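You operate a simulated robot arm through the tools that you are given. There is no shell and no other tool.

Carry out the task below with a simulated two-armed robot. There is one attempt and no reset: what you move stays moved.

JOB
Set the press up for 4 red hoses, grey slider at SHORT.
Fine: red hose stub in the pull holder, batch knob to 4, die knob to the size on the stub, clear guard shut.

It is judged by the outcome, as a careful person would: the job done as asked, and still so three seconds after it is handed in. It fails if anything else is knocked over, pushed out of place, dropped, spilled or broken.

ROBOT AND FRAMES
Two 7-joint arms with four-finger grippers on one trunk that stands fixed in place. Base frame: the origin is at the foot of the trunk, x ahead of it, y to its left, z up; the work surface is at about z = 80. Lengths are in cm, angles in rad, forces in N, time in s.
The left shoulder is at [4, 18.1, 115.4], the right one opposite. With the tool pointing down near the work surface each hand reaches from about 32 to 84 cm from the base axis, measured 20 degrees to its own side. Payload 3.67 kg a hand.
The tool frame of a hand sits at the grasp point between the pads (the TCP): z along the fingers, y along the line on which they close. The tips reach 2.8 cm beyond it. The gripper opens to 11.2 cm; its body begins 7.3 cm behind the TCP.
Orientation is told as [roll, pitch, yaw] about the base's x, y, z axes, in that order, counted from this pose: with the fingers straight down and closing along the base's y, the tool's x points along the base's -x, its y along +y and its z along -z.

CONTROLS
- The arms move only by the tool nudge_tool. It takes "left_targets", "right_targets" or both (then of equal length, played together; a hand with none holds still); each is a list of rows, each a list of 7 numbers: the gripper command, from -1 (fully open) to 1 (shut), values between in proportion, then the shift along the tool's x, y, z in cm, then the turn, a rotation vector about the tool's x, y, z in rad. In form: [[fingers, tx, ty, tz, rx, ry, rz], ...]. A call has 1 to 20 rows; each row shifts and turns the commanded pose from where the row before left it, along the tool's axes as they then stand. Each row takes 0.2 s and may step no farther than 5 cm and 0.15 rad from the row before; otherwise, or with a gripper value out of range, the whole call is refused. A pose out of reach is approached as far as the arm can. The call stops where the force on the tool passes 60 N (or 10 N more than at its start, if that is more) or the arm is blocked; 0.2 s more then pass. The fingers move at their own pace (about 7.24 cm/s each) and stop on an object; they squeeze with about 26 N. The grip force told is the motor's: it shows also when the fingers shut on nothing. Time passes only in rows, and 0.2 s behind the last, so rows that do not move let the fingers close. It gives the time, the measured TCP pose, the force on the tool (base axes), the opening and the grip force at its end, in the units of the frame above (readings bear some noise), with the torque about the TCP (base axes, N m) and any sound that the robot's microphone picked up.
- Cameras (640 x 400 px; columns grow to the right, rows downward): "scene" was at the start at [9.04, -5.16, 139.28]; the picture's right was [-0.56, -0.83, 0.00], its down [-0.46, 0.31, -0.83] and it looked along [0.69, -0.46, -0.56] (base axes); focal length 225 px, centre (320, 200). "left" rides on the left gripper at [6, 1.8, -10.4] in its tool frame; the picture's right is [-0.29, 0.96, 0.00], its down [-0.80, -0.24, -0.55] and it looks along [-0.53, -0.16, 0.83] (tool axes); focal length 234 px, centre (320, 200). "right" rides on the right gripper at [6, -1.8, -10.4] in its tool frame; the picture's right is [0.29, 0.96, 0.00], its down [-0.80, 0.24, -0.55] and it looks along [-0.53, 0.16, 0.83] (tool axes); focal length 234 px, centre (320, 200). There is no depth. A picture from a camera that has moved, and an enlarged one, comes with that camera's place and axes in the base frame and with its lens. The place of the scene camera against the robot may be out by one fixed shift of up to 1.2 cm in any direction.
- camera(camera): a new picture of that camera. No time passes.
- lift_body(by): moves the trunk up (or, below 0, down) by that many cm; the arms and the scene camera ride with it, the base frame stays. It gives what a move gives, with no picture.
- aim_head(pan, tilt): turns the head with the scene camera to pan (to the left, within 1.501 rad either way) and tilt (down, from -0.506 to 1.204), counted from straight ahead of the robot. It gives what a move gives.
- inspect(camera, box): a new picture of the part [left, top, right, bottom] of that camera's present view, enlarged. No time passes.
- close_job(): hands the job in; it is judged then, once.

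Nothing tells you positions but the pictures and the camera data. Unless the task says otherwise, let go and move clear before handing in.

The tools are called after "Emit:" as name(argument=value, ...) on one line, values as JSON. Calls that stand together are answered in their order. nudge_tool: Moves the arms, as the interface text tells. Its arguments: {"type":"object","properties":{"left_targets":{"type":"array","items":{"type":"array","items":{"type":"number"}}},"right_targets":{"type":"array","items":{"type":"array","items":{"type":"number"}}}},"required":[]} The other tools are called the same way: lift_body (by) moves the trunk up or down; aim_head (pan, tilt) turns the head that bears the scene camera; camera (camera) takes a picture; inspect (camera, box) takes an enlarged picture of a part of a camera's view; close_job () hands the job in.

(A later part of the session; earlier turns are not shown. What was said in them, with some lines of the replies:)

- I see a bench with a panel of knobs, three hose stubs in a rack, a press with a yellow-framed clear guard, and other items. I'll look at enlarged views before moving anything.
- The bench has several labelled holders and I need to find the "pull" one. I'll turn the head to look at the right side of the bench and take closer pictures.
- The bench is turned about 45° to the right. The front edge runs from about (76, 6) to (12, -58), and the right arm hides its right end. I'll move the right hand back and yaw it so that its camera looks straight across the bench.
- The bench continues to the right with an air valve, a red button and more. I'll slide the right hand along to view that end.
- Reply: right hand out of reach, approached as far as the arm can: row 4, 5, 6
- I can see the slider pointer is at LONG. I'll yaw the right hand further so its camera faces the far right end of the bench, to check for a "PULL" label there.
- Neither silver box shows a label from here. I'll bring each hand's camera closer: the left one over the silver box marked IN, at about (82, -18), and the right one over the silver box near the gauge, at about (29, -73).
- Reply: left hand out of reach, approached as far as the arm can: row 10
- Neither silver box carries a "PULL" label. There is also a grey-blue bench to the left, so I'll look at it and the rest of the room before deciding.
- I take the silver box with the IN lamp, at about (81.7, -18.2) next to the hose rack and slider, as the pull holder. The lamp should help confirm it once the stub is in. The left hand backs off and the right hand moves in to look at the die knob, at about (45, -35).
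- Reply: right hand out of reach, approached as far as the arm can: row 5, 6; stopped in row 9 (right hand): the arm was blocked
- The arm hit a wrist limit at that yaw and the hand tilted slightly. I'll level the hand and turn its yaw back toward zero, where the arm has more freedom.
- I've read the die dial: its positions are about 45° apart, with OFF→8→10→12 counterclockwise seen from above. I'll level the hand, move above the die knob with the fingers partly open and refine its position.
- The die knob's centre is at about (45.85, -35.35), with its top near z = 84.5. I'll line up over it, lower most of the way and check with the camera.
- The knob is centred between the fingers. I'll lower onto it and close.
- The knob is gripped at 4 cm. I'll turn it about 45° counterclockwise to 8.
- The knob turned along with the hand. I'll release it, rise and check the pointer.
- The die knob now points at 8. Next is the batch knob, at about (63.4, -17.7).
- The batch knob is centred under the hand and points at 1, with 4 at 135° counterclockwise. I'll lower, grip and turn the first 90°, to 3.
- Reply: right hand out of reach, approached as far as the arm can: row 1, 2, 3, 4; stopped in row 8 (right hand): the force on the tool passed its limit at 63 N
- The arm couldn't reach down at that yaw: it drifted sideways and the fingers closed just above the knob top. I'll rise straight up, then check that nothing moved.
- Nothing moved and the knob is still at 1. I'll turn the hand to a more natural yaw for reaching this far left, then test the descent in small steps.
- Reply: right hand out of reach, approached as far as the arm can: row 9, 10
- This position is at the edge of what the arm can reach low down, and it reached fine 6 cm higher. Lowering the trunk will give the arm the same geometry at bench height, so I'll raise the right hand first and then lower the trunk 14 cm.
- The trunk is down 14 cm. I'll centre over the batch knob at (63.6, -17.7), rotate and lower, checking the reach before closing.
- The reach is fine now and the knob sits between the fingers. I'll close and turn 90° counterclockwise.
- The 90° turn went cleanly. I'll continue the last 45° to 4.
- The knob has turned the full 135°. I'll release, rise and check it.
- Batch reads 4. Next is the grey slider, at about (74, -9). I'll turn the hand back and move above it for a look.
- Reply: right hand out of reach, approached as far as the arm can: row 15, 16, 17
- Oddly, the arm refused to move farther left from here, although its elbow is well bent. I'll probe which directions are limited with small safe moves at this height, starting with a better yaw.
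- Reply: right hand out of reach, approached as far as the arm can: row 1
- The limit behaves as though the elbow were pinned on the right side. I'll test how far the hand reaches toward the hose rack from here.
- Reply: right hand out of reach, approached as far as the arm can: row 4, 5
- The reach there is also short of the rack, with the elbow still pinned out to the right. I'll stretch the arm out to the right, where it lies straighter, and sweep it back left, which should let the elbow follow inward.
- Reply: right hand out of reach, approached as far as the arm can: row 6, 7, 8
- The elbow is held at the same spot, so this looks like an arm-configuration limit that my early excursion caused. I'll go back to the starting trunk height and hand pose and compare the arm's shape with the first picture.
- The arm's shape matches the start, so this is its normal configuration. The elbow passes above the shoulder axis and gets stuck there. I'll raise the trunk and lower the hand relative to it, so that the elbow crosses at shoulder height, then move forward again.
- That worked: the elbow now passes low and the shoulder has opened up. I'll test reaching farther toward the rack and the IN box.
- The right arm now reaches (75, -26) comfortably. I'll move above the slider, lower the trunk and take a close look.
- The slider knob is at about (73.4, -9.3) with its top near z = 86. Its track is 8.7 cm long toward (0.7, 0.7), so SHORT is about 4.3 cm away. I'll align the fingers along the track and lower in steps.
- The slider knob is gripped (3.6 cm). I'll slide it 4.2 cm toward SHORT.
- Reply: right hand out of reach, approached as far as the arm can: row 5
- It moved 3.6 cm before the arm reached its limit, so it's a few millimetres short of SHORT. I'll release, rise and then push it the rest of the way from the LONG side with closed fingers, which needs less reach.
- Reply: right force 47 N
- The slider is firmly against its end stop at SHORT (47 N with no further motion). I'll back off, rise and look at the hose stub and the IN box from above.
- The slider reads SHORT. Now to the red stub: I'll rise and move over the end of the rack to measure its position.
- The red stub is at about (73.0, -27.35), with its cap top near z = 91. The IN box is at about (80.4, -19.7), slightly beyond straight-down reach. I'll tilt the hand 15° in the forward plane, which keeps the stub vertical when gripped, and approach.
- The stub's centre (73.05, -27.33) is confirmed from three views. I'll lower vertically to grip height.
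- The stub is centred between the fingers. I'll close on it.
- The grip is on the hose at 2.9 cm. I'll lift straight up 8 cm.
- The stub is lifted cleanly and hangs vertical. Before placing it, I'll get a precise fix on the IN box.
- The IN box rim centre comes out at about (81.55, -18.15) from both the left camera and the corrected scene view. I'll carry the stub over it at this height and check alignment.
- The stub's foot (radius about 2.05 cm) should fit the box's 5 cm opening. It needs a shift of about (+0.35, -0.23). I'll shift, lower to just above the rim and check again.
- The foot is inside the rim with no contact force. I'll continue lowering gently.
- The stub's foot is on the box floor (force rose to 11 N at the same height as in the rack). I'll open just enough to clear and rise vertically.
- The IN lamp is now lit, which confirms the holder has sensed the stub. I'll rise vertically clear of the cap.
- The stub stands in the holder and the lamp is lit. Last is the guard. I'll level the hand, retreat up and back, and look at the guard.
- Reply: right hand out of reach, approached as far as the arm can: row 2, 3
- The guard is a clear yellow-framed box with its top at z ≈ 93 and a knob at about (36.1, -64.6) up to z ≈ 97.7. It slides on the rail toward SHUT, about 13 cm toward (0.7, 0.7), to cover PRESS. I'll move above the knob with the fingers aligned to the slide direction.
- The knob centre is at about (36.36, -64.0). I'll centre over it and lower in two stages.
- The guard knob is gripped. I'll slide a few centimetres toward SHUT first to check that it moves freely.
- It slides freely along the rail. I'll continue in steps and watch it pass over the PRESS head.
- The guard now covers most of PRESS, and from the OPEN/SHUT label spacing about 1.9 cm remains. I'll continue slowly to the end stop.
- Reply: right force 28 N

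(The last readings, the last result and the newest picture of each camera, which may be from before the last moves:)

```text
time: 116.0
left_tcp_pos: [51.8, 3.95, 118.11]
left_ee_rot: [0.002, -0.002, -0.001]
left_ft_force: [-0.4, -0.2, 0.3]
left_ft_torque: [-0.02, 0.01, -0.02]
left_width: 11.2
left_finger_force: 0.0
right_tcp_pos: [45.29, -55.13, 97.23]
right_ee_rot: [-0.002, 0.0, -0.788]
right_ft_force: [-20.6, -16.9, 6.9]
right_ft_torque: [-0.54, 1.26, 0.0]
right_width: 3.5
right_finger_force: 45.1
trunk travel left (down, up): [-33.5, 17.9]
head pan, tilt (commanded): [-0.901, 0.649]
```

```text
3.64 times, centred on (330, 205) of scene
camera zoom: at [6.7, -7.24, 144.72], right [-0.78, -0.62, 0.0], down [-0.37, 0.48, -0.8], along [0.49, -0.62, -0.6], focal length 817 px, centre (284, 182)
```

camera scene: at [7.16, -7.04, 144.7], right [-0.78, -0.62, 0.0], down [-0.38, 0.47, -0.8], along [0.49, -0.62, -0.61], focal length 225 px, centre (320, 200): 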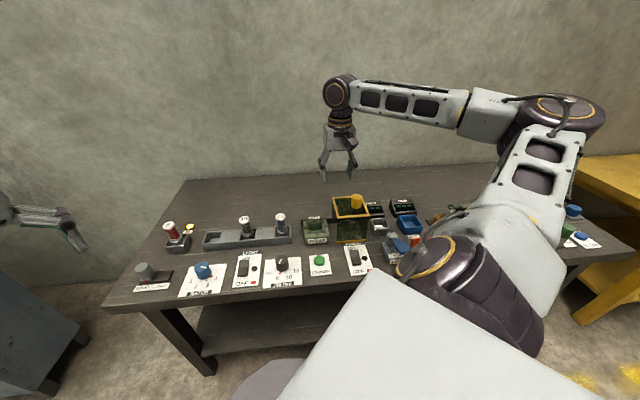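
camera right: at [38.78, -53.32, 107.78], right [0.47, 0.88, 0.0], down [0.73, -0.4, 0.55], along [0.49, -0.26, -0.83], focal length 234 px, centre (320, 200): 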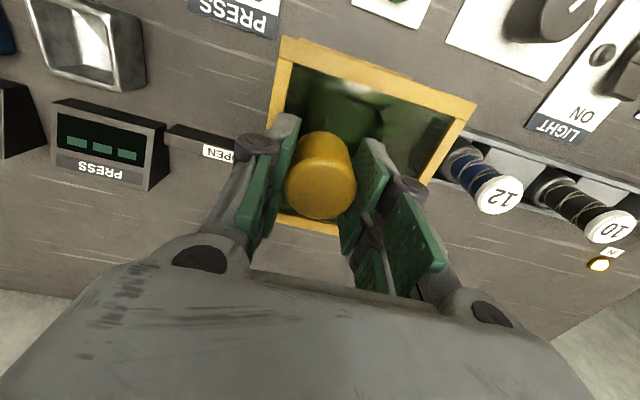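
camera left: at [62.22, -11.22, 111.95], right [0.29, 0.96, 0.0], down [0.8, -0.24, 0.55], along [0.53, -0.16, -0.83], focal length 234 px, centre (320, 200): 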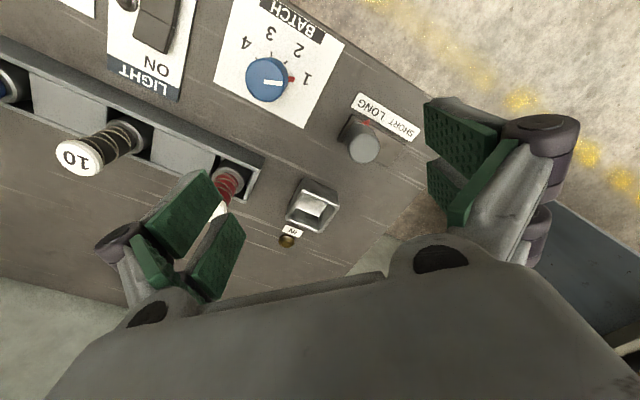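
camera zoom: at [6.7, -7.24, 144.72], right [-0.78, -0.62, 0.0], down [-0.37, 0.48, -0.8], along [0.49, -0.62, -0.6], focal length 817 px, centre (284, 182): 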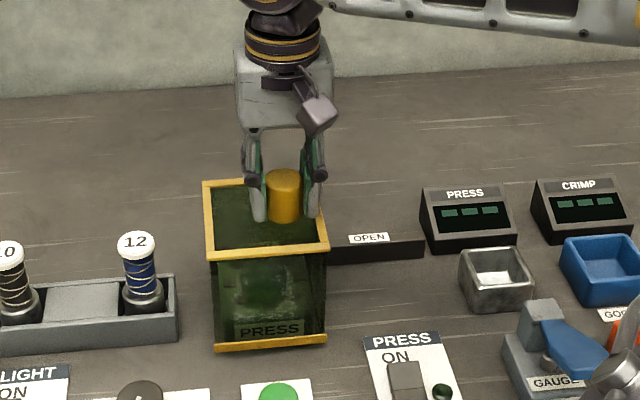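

Emit:
nudge_tool(right_targets=[[1, 0, 0.2, 0, 0, 0, 0], [1, 0, 0, 0, 0, 0, 0]])

Emit:
camera(camera="right")

```text
time: 116.6
left_tcp_pos: [51.53, 3.73, 118.12]
left_ee_rot: [0.004, -0.004, 0.002]
left_ft_force: [-0.2, -0.1, -0.1]
left_ft_torque: [0.01, 0.0, 0.02]
left_width: 11.19
left_finger_force: 0.1
right_tcp_pos: [45.24, -55.22, 97.47]
right_ee_rot: [-0.002, 0.002, -0.79]
right_ft_force: [-32.8, -30.6, 4.9]
right_ft_torque: [-1.68, 0.28, -0.07]
right_width: 3.5
right_finger_force: 45.6
trunk travel left (down, up): [-33.5, 17.9]
head pan, tilt (commanded): [-0.901, 0.649]
```

```text
taken
camera right: at [39.87, -52.23, 107.78], right [0.48, 0.88, 0.0], down [0.73, -0.4, 0.55], along [0.49, -0.26, -0.83], focal length 234 px, centre (320, 200)
```

right: 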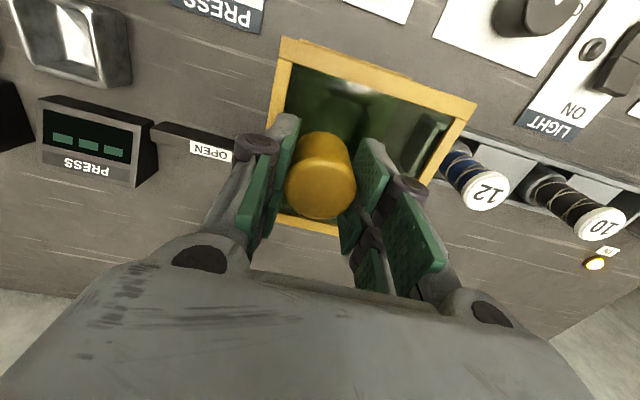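

The guard is firmly against its shut stop (45 N with no motion). I'll relax the push, release and rise.

Emit:
nudge_tool(right_targets=[[1, 0, -0.35, 0, 0, 0, 0], [1, 0, 0, 0, 0, 0, 0], [-0.3, 0, 0, 0, 0, 0, 0], [-0.3, 0, 0, 0, 0, 0, 0], [-0.3, 0, 0, 0, 0, 0, 0]])

Emit:
nudge_tool(right_targets=[[-0.3, 0, 0, -1.5, 0, 0, 0], [-0.3, 0, 0, -3, 0, 0, 0], [-0.3, 0, 0, -3.5, 0, 0, 0], [-0.3, 0, 0, -3.5, 0, 0, 0], [-0.3, 0, 0, 0, 0, 0, 0]])

Emit:
camera(camera="right")

Emit:
camera(camera="scene")

```text
time: 117.8
left_tcp_pos: [52.12, 4.12, 117.89]
left_ee_rot: [0.0, -0.002, 0.001]
left_ft_force: [0.1, 0.7, 0.2]
left_ft_torque: [-0.04, 0.02, 0.01]
left_width: 11.21
left_finger_force: 0.0
right_tcp_pos: [45.65, -54.91, 97.23]
right_ee_rot: [0.002, 0.003, -0.784]
right_ft_force: [0.1, 0.4, -0.7]
right_ft_torque: [0.0, 0.02, -0.01]
right_width: 7.26
right_finger_force: 0.1
trunk travel left (down, up): [-33.5, 17.9]
head pan, tilt (commanded): [-0.901, 0.649]
```

```text
time: 119.0
left_tcp_pos: [52.03, 4.1, 118.01]
left_ee_rot: [-0.001, -0.001, 0.001]
left_ft_force: [0.4, -0.2, -0.6]
left_ft_torque: [0.01, 0.01, -0.02]
left_width: 11.18
left_finger_force: 0.1
right_tcp_pos: [45.65, -54.92, 108.92]
right_ee_rot: [0.003, 0.002, -0.788]
right_ft_force: [0.1, 0.4, -0.2]
right_ft_torque: [-0.03, -0.02, 0.02]
right_width: 7.29
right_finger_force: 0.1
trunk travel left (down, up): [-33.5, 17.9]
head pan, tilt (commanded): [-0.901, 0.649]
```

```text
taken
camera right: at [40.1, -52.07, 119.3], right [0.47, 0.88, 0.0], down [0.73, -0.4, 0.55], along [0.49, -0.26, -0.83], focal length 234 px, centre (320, 200)
```

right: 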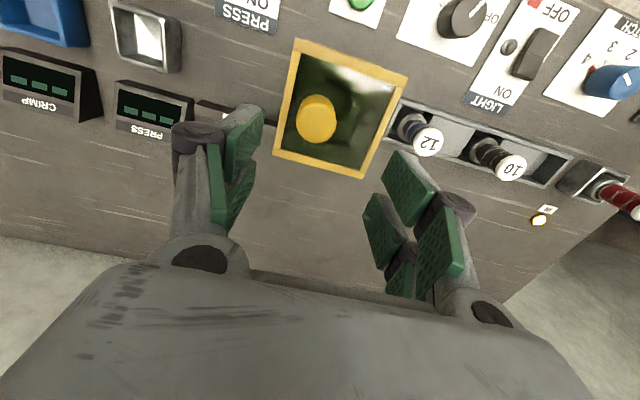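

```text
taken
camera scene: at [7.08, -7.04, 144.7], right [-0.78, -0.62, 0.0], down [-0.38, 0.47, -0.8], along [0.49, -0.62, -0.6], focal length 225 px, centre (320, 200)
```

scene: 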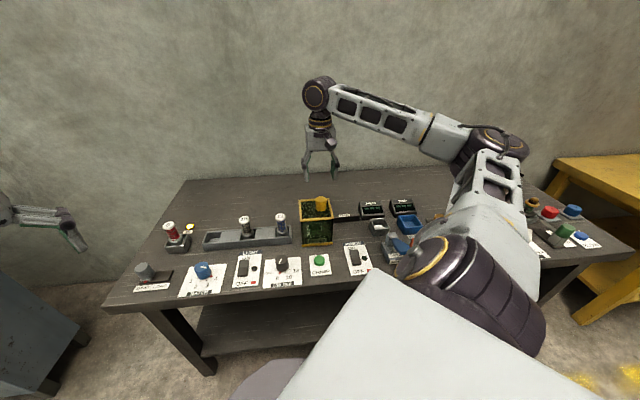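

Everything seems set. I'll verify each item up close.

Emit:
inspect(camera="scene", box=[120, 200, 280, 310])

Emit:
inspect(camera="scene", box=[260, 170, 420, 280])

Emit:
inspect(camera="right", box=[390, 0, 640, 150])

Emit:
inspect(camera="left", box=[0, 50, 340, 270])

```text
3.64 times, centred on (200, 255) of scene
camera zoom: at [7.08, -7.04, 144.7], right [-0.78, -0.62, 0.0], down [-0.38, 0.47, -0.8], along [0.49, -0.62, -0.6], focal length 817 px, centre (756, 0)
```

zoom: 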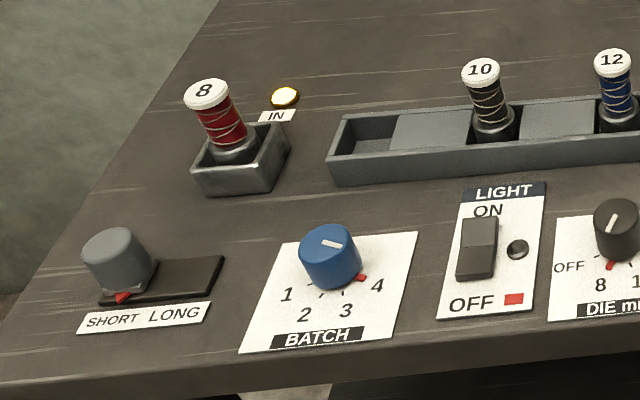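

```text
3.64 times, centred on (340, 225) of scene
camera zoom: at [7.08, -7.04, 144.7], right [-0.78, -0.62, 0.0], down [-0.38, 0.47, -0.8], along [0.49, -0.62, -0.6], focal length 817 px, centre (247, 109)
```

zoom: 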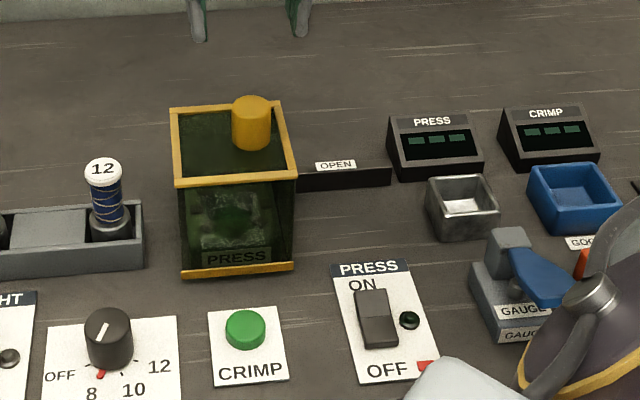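

```text
2.56 times, centred on (515, 75) of right
camera zoom: at [40.1, -52.07, 119.3], right [0.47, 0.88, 0.0], down [0.73, -0.4, 0.55], along [0.49, -0.26, -0.83], focal length 600 px, centre (-179, 520)
```

zoom: 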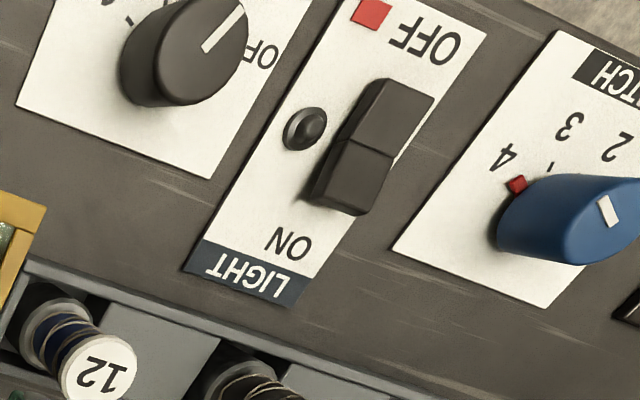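

```text
1.82 times, centred on (170, 160) of left
camera zoom: at [46.02, 5.86, 128.2], right [0.29, 0.96, 0.0], down [0.8, -0.24, 0.55], along [0.53, -0.16, -0.83], focal length 426 px, centre (593, 273)
```

zoom: 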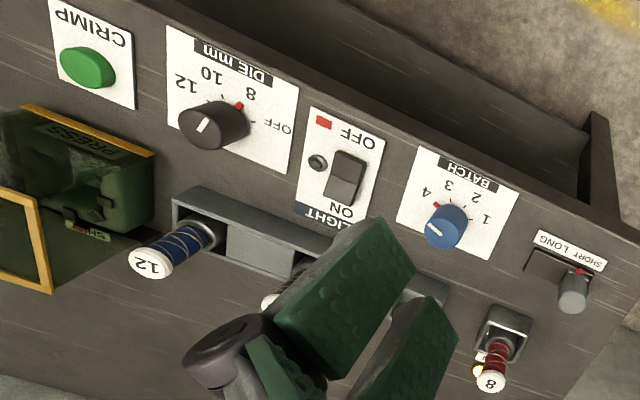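

I've checked all five settings:
- **Die:** 8, matching the number on the red stub.
- **Batch:** 4.
- **Slider:** SHORT.
- **Red stub:** standing in the holder with its IN lamp lit.
- **Guard:** shut over PRESS.

I'll lift the hand a bit further clear and hand in.

Emit:
nudge_tool(right_targets=[[-0.3, 0, 0, -3, 0, 0, 0], [-0.3, 0, 0, -3, 0, 0, 0], [-0.3, 0, 0, 0, 0, 0, 0]])

Emit:
camera(camera="scene")

```text
time: 119.8
left_tcp_pos: [51.99, 4.04, 118.0]
left_ee_rot: [0.0, 0.0, 0.001]
left_ft_force: [0.6, -0.5, 0.4]
left_ft_torque: [-0.01, -0.03, -0.02]
left_width: 11.19
left_finger_force: 0.0
right_tcp_pos: [45.55, -54.97, 115.01]
right_ee_rot: [0.003, 0.0, -0.787]
right_ft_force: [0.0, 0.3, -0.5]
right_ft_torque: [0.01, -0.02, -0.02]
right_width: 7.26
right_finger_force: 0.0
trunk travel left (down, up): [-33.5, 17.9]
head pan, tilt (commanded): [-0.901, 0.649]
```

```text
taken
camera scene: at [7.02, -7.03, 144.71], right [-0.78, -0.62, 0.0], down [-0.38, 0.47, -0.8], along [0.49, -0.62, -0.6], focal length 225 px, centre (320, 200)
```

scene: 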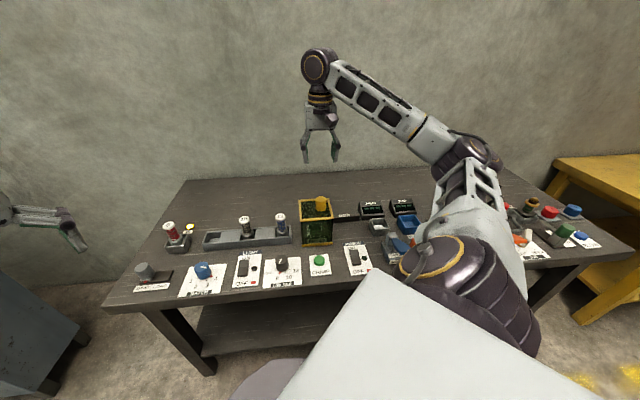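

The hands are clear, the guard is shut, the stub is in its lit holder, and all the settings are in place. Handing in now.

Emit:
close_job()

```text
The job is handed in.
```

I set the press up for 4 red hoses and handed the job in. I haven't seen the judging result.

- **Hose stub:** The red stub is in the silver holder beside the rack. That holder isn't labelled "pull". I chose it because it sits next to the hose rack and slider, and its IN lamp lit when the stub went in. A second unlabelled silver box stands by the gauge, and I left it alone.
- **Batch knob:** It is at 4.
- **Die knob:** It is at 8, the number on the red stub's cap.
- **Grey slider:** It is at SHORT, pushed against its end stop.
- **Clear guard:** It is slid over the press head against its shut stop.

On my first try at the batch knob the arm came up short, and the fingers closed on top of the knob with about 63 N. The camera showed the knob hadn't moved, so I backed off and turned it properly on the next try. Nothing else was knocked or moved, and both hands ended clear of the bench.
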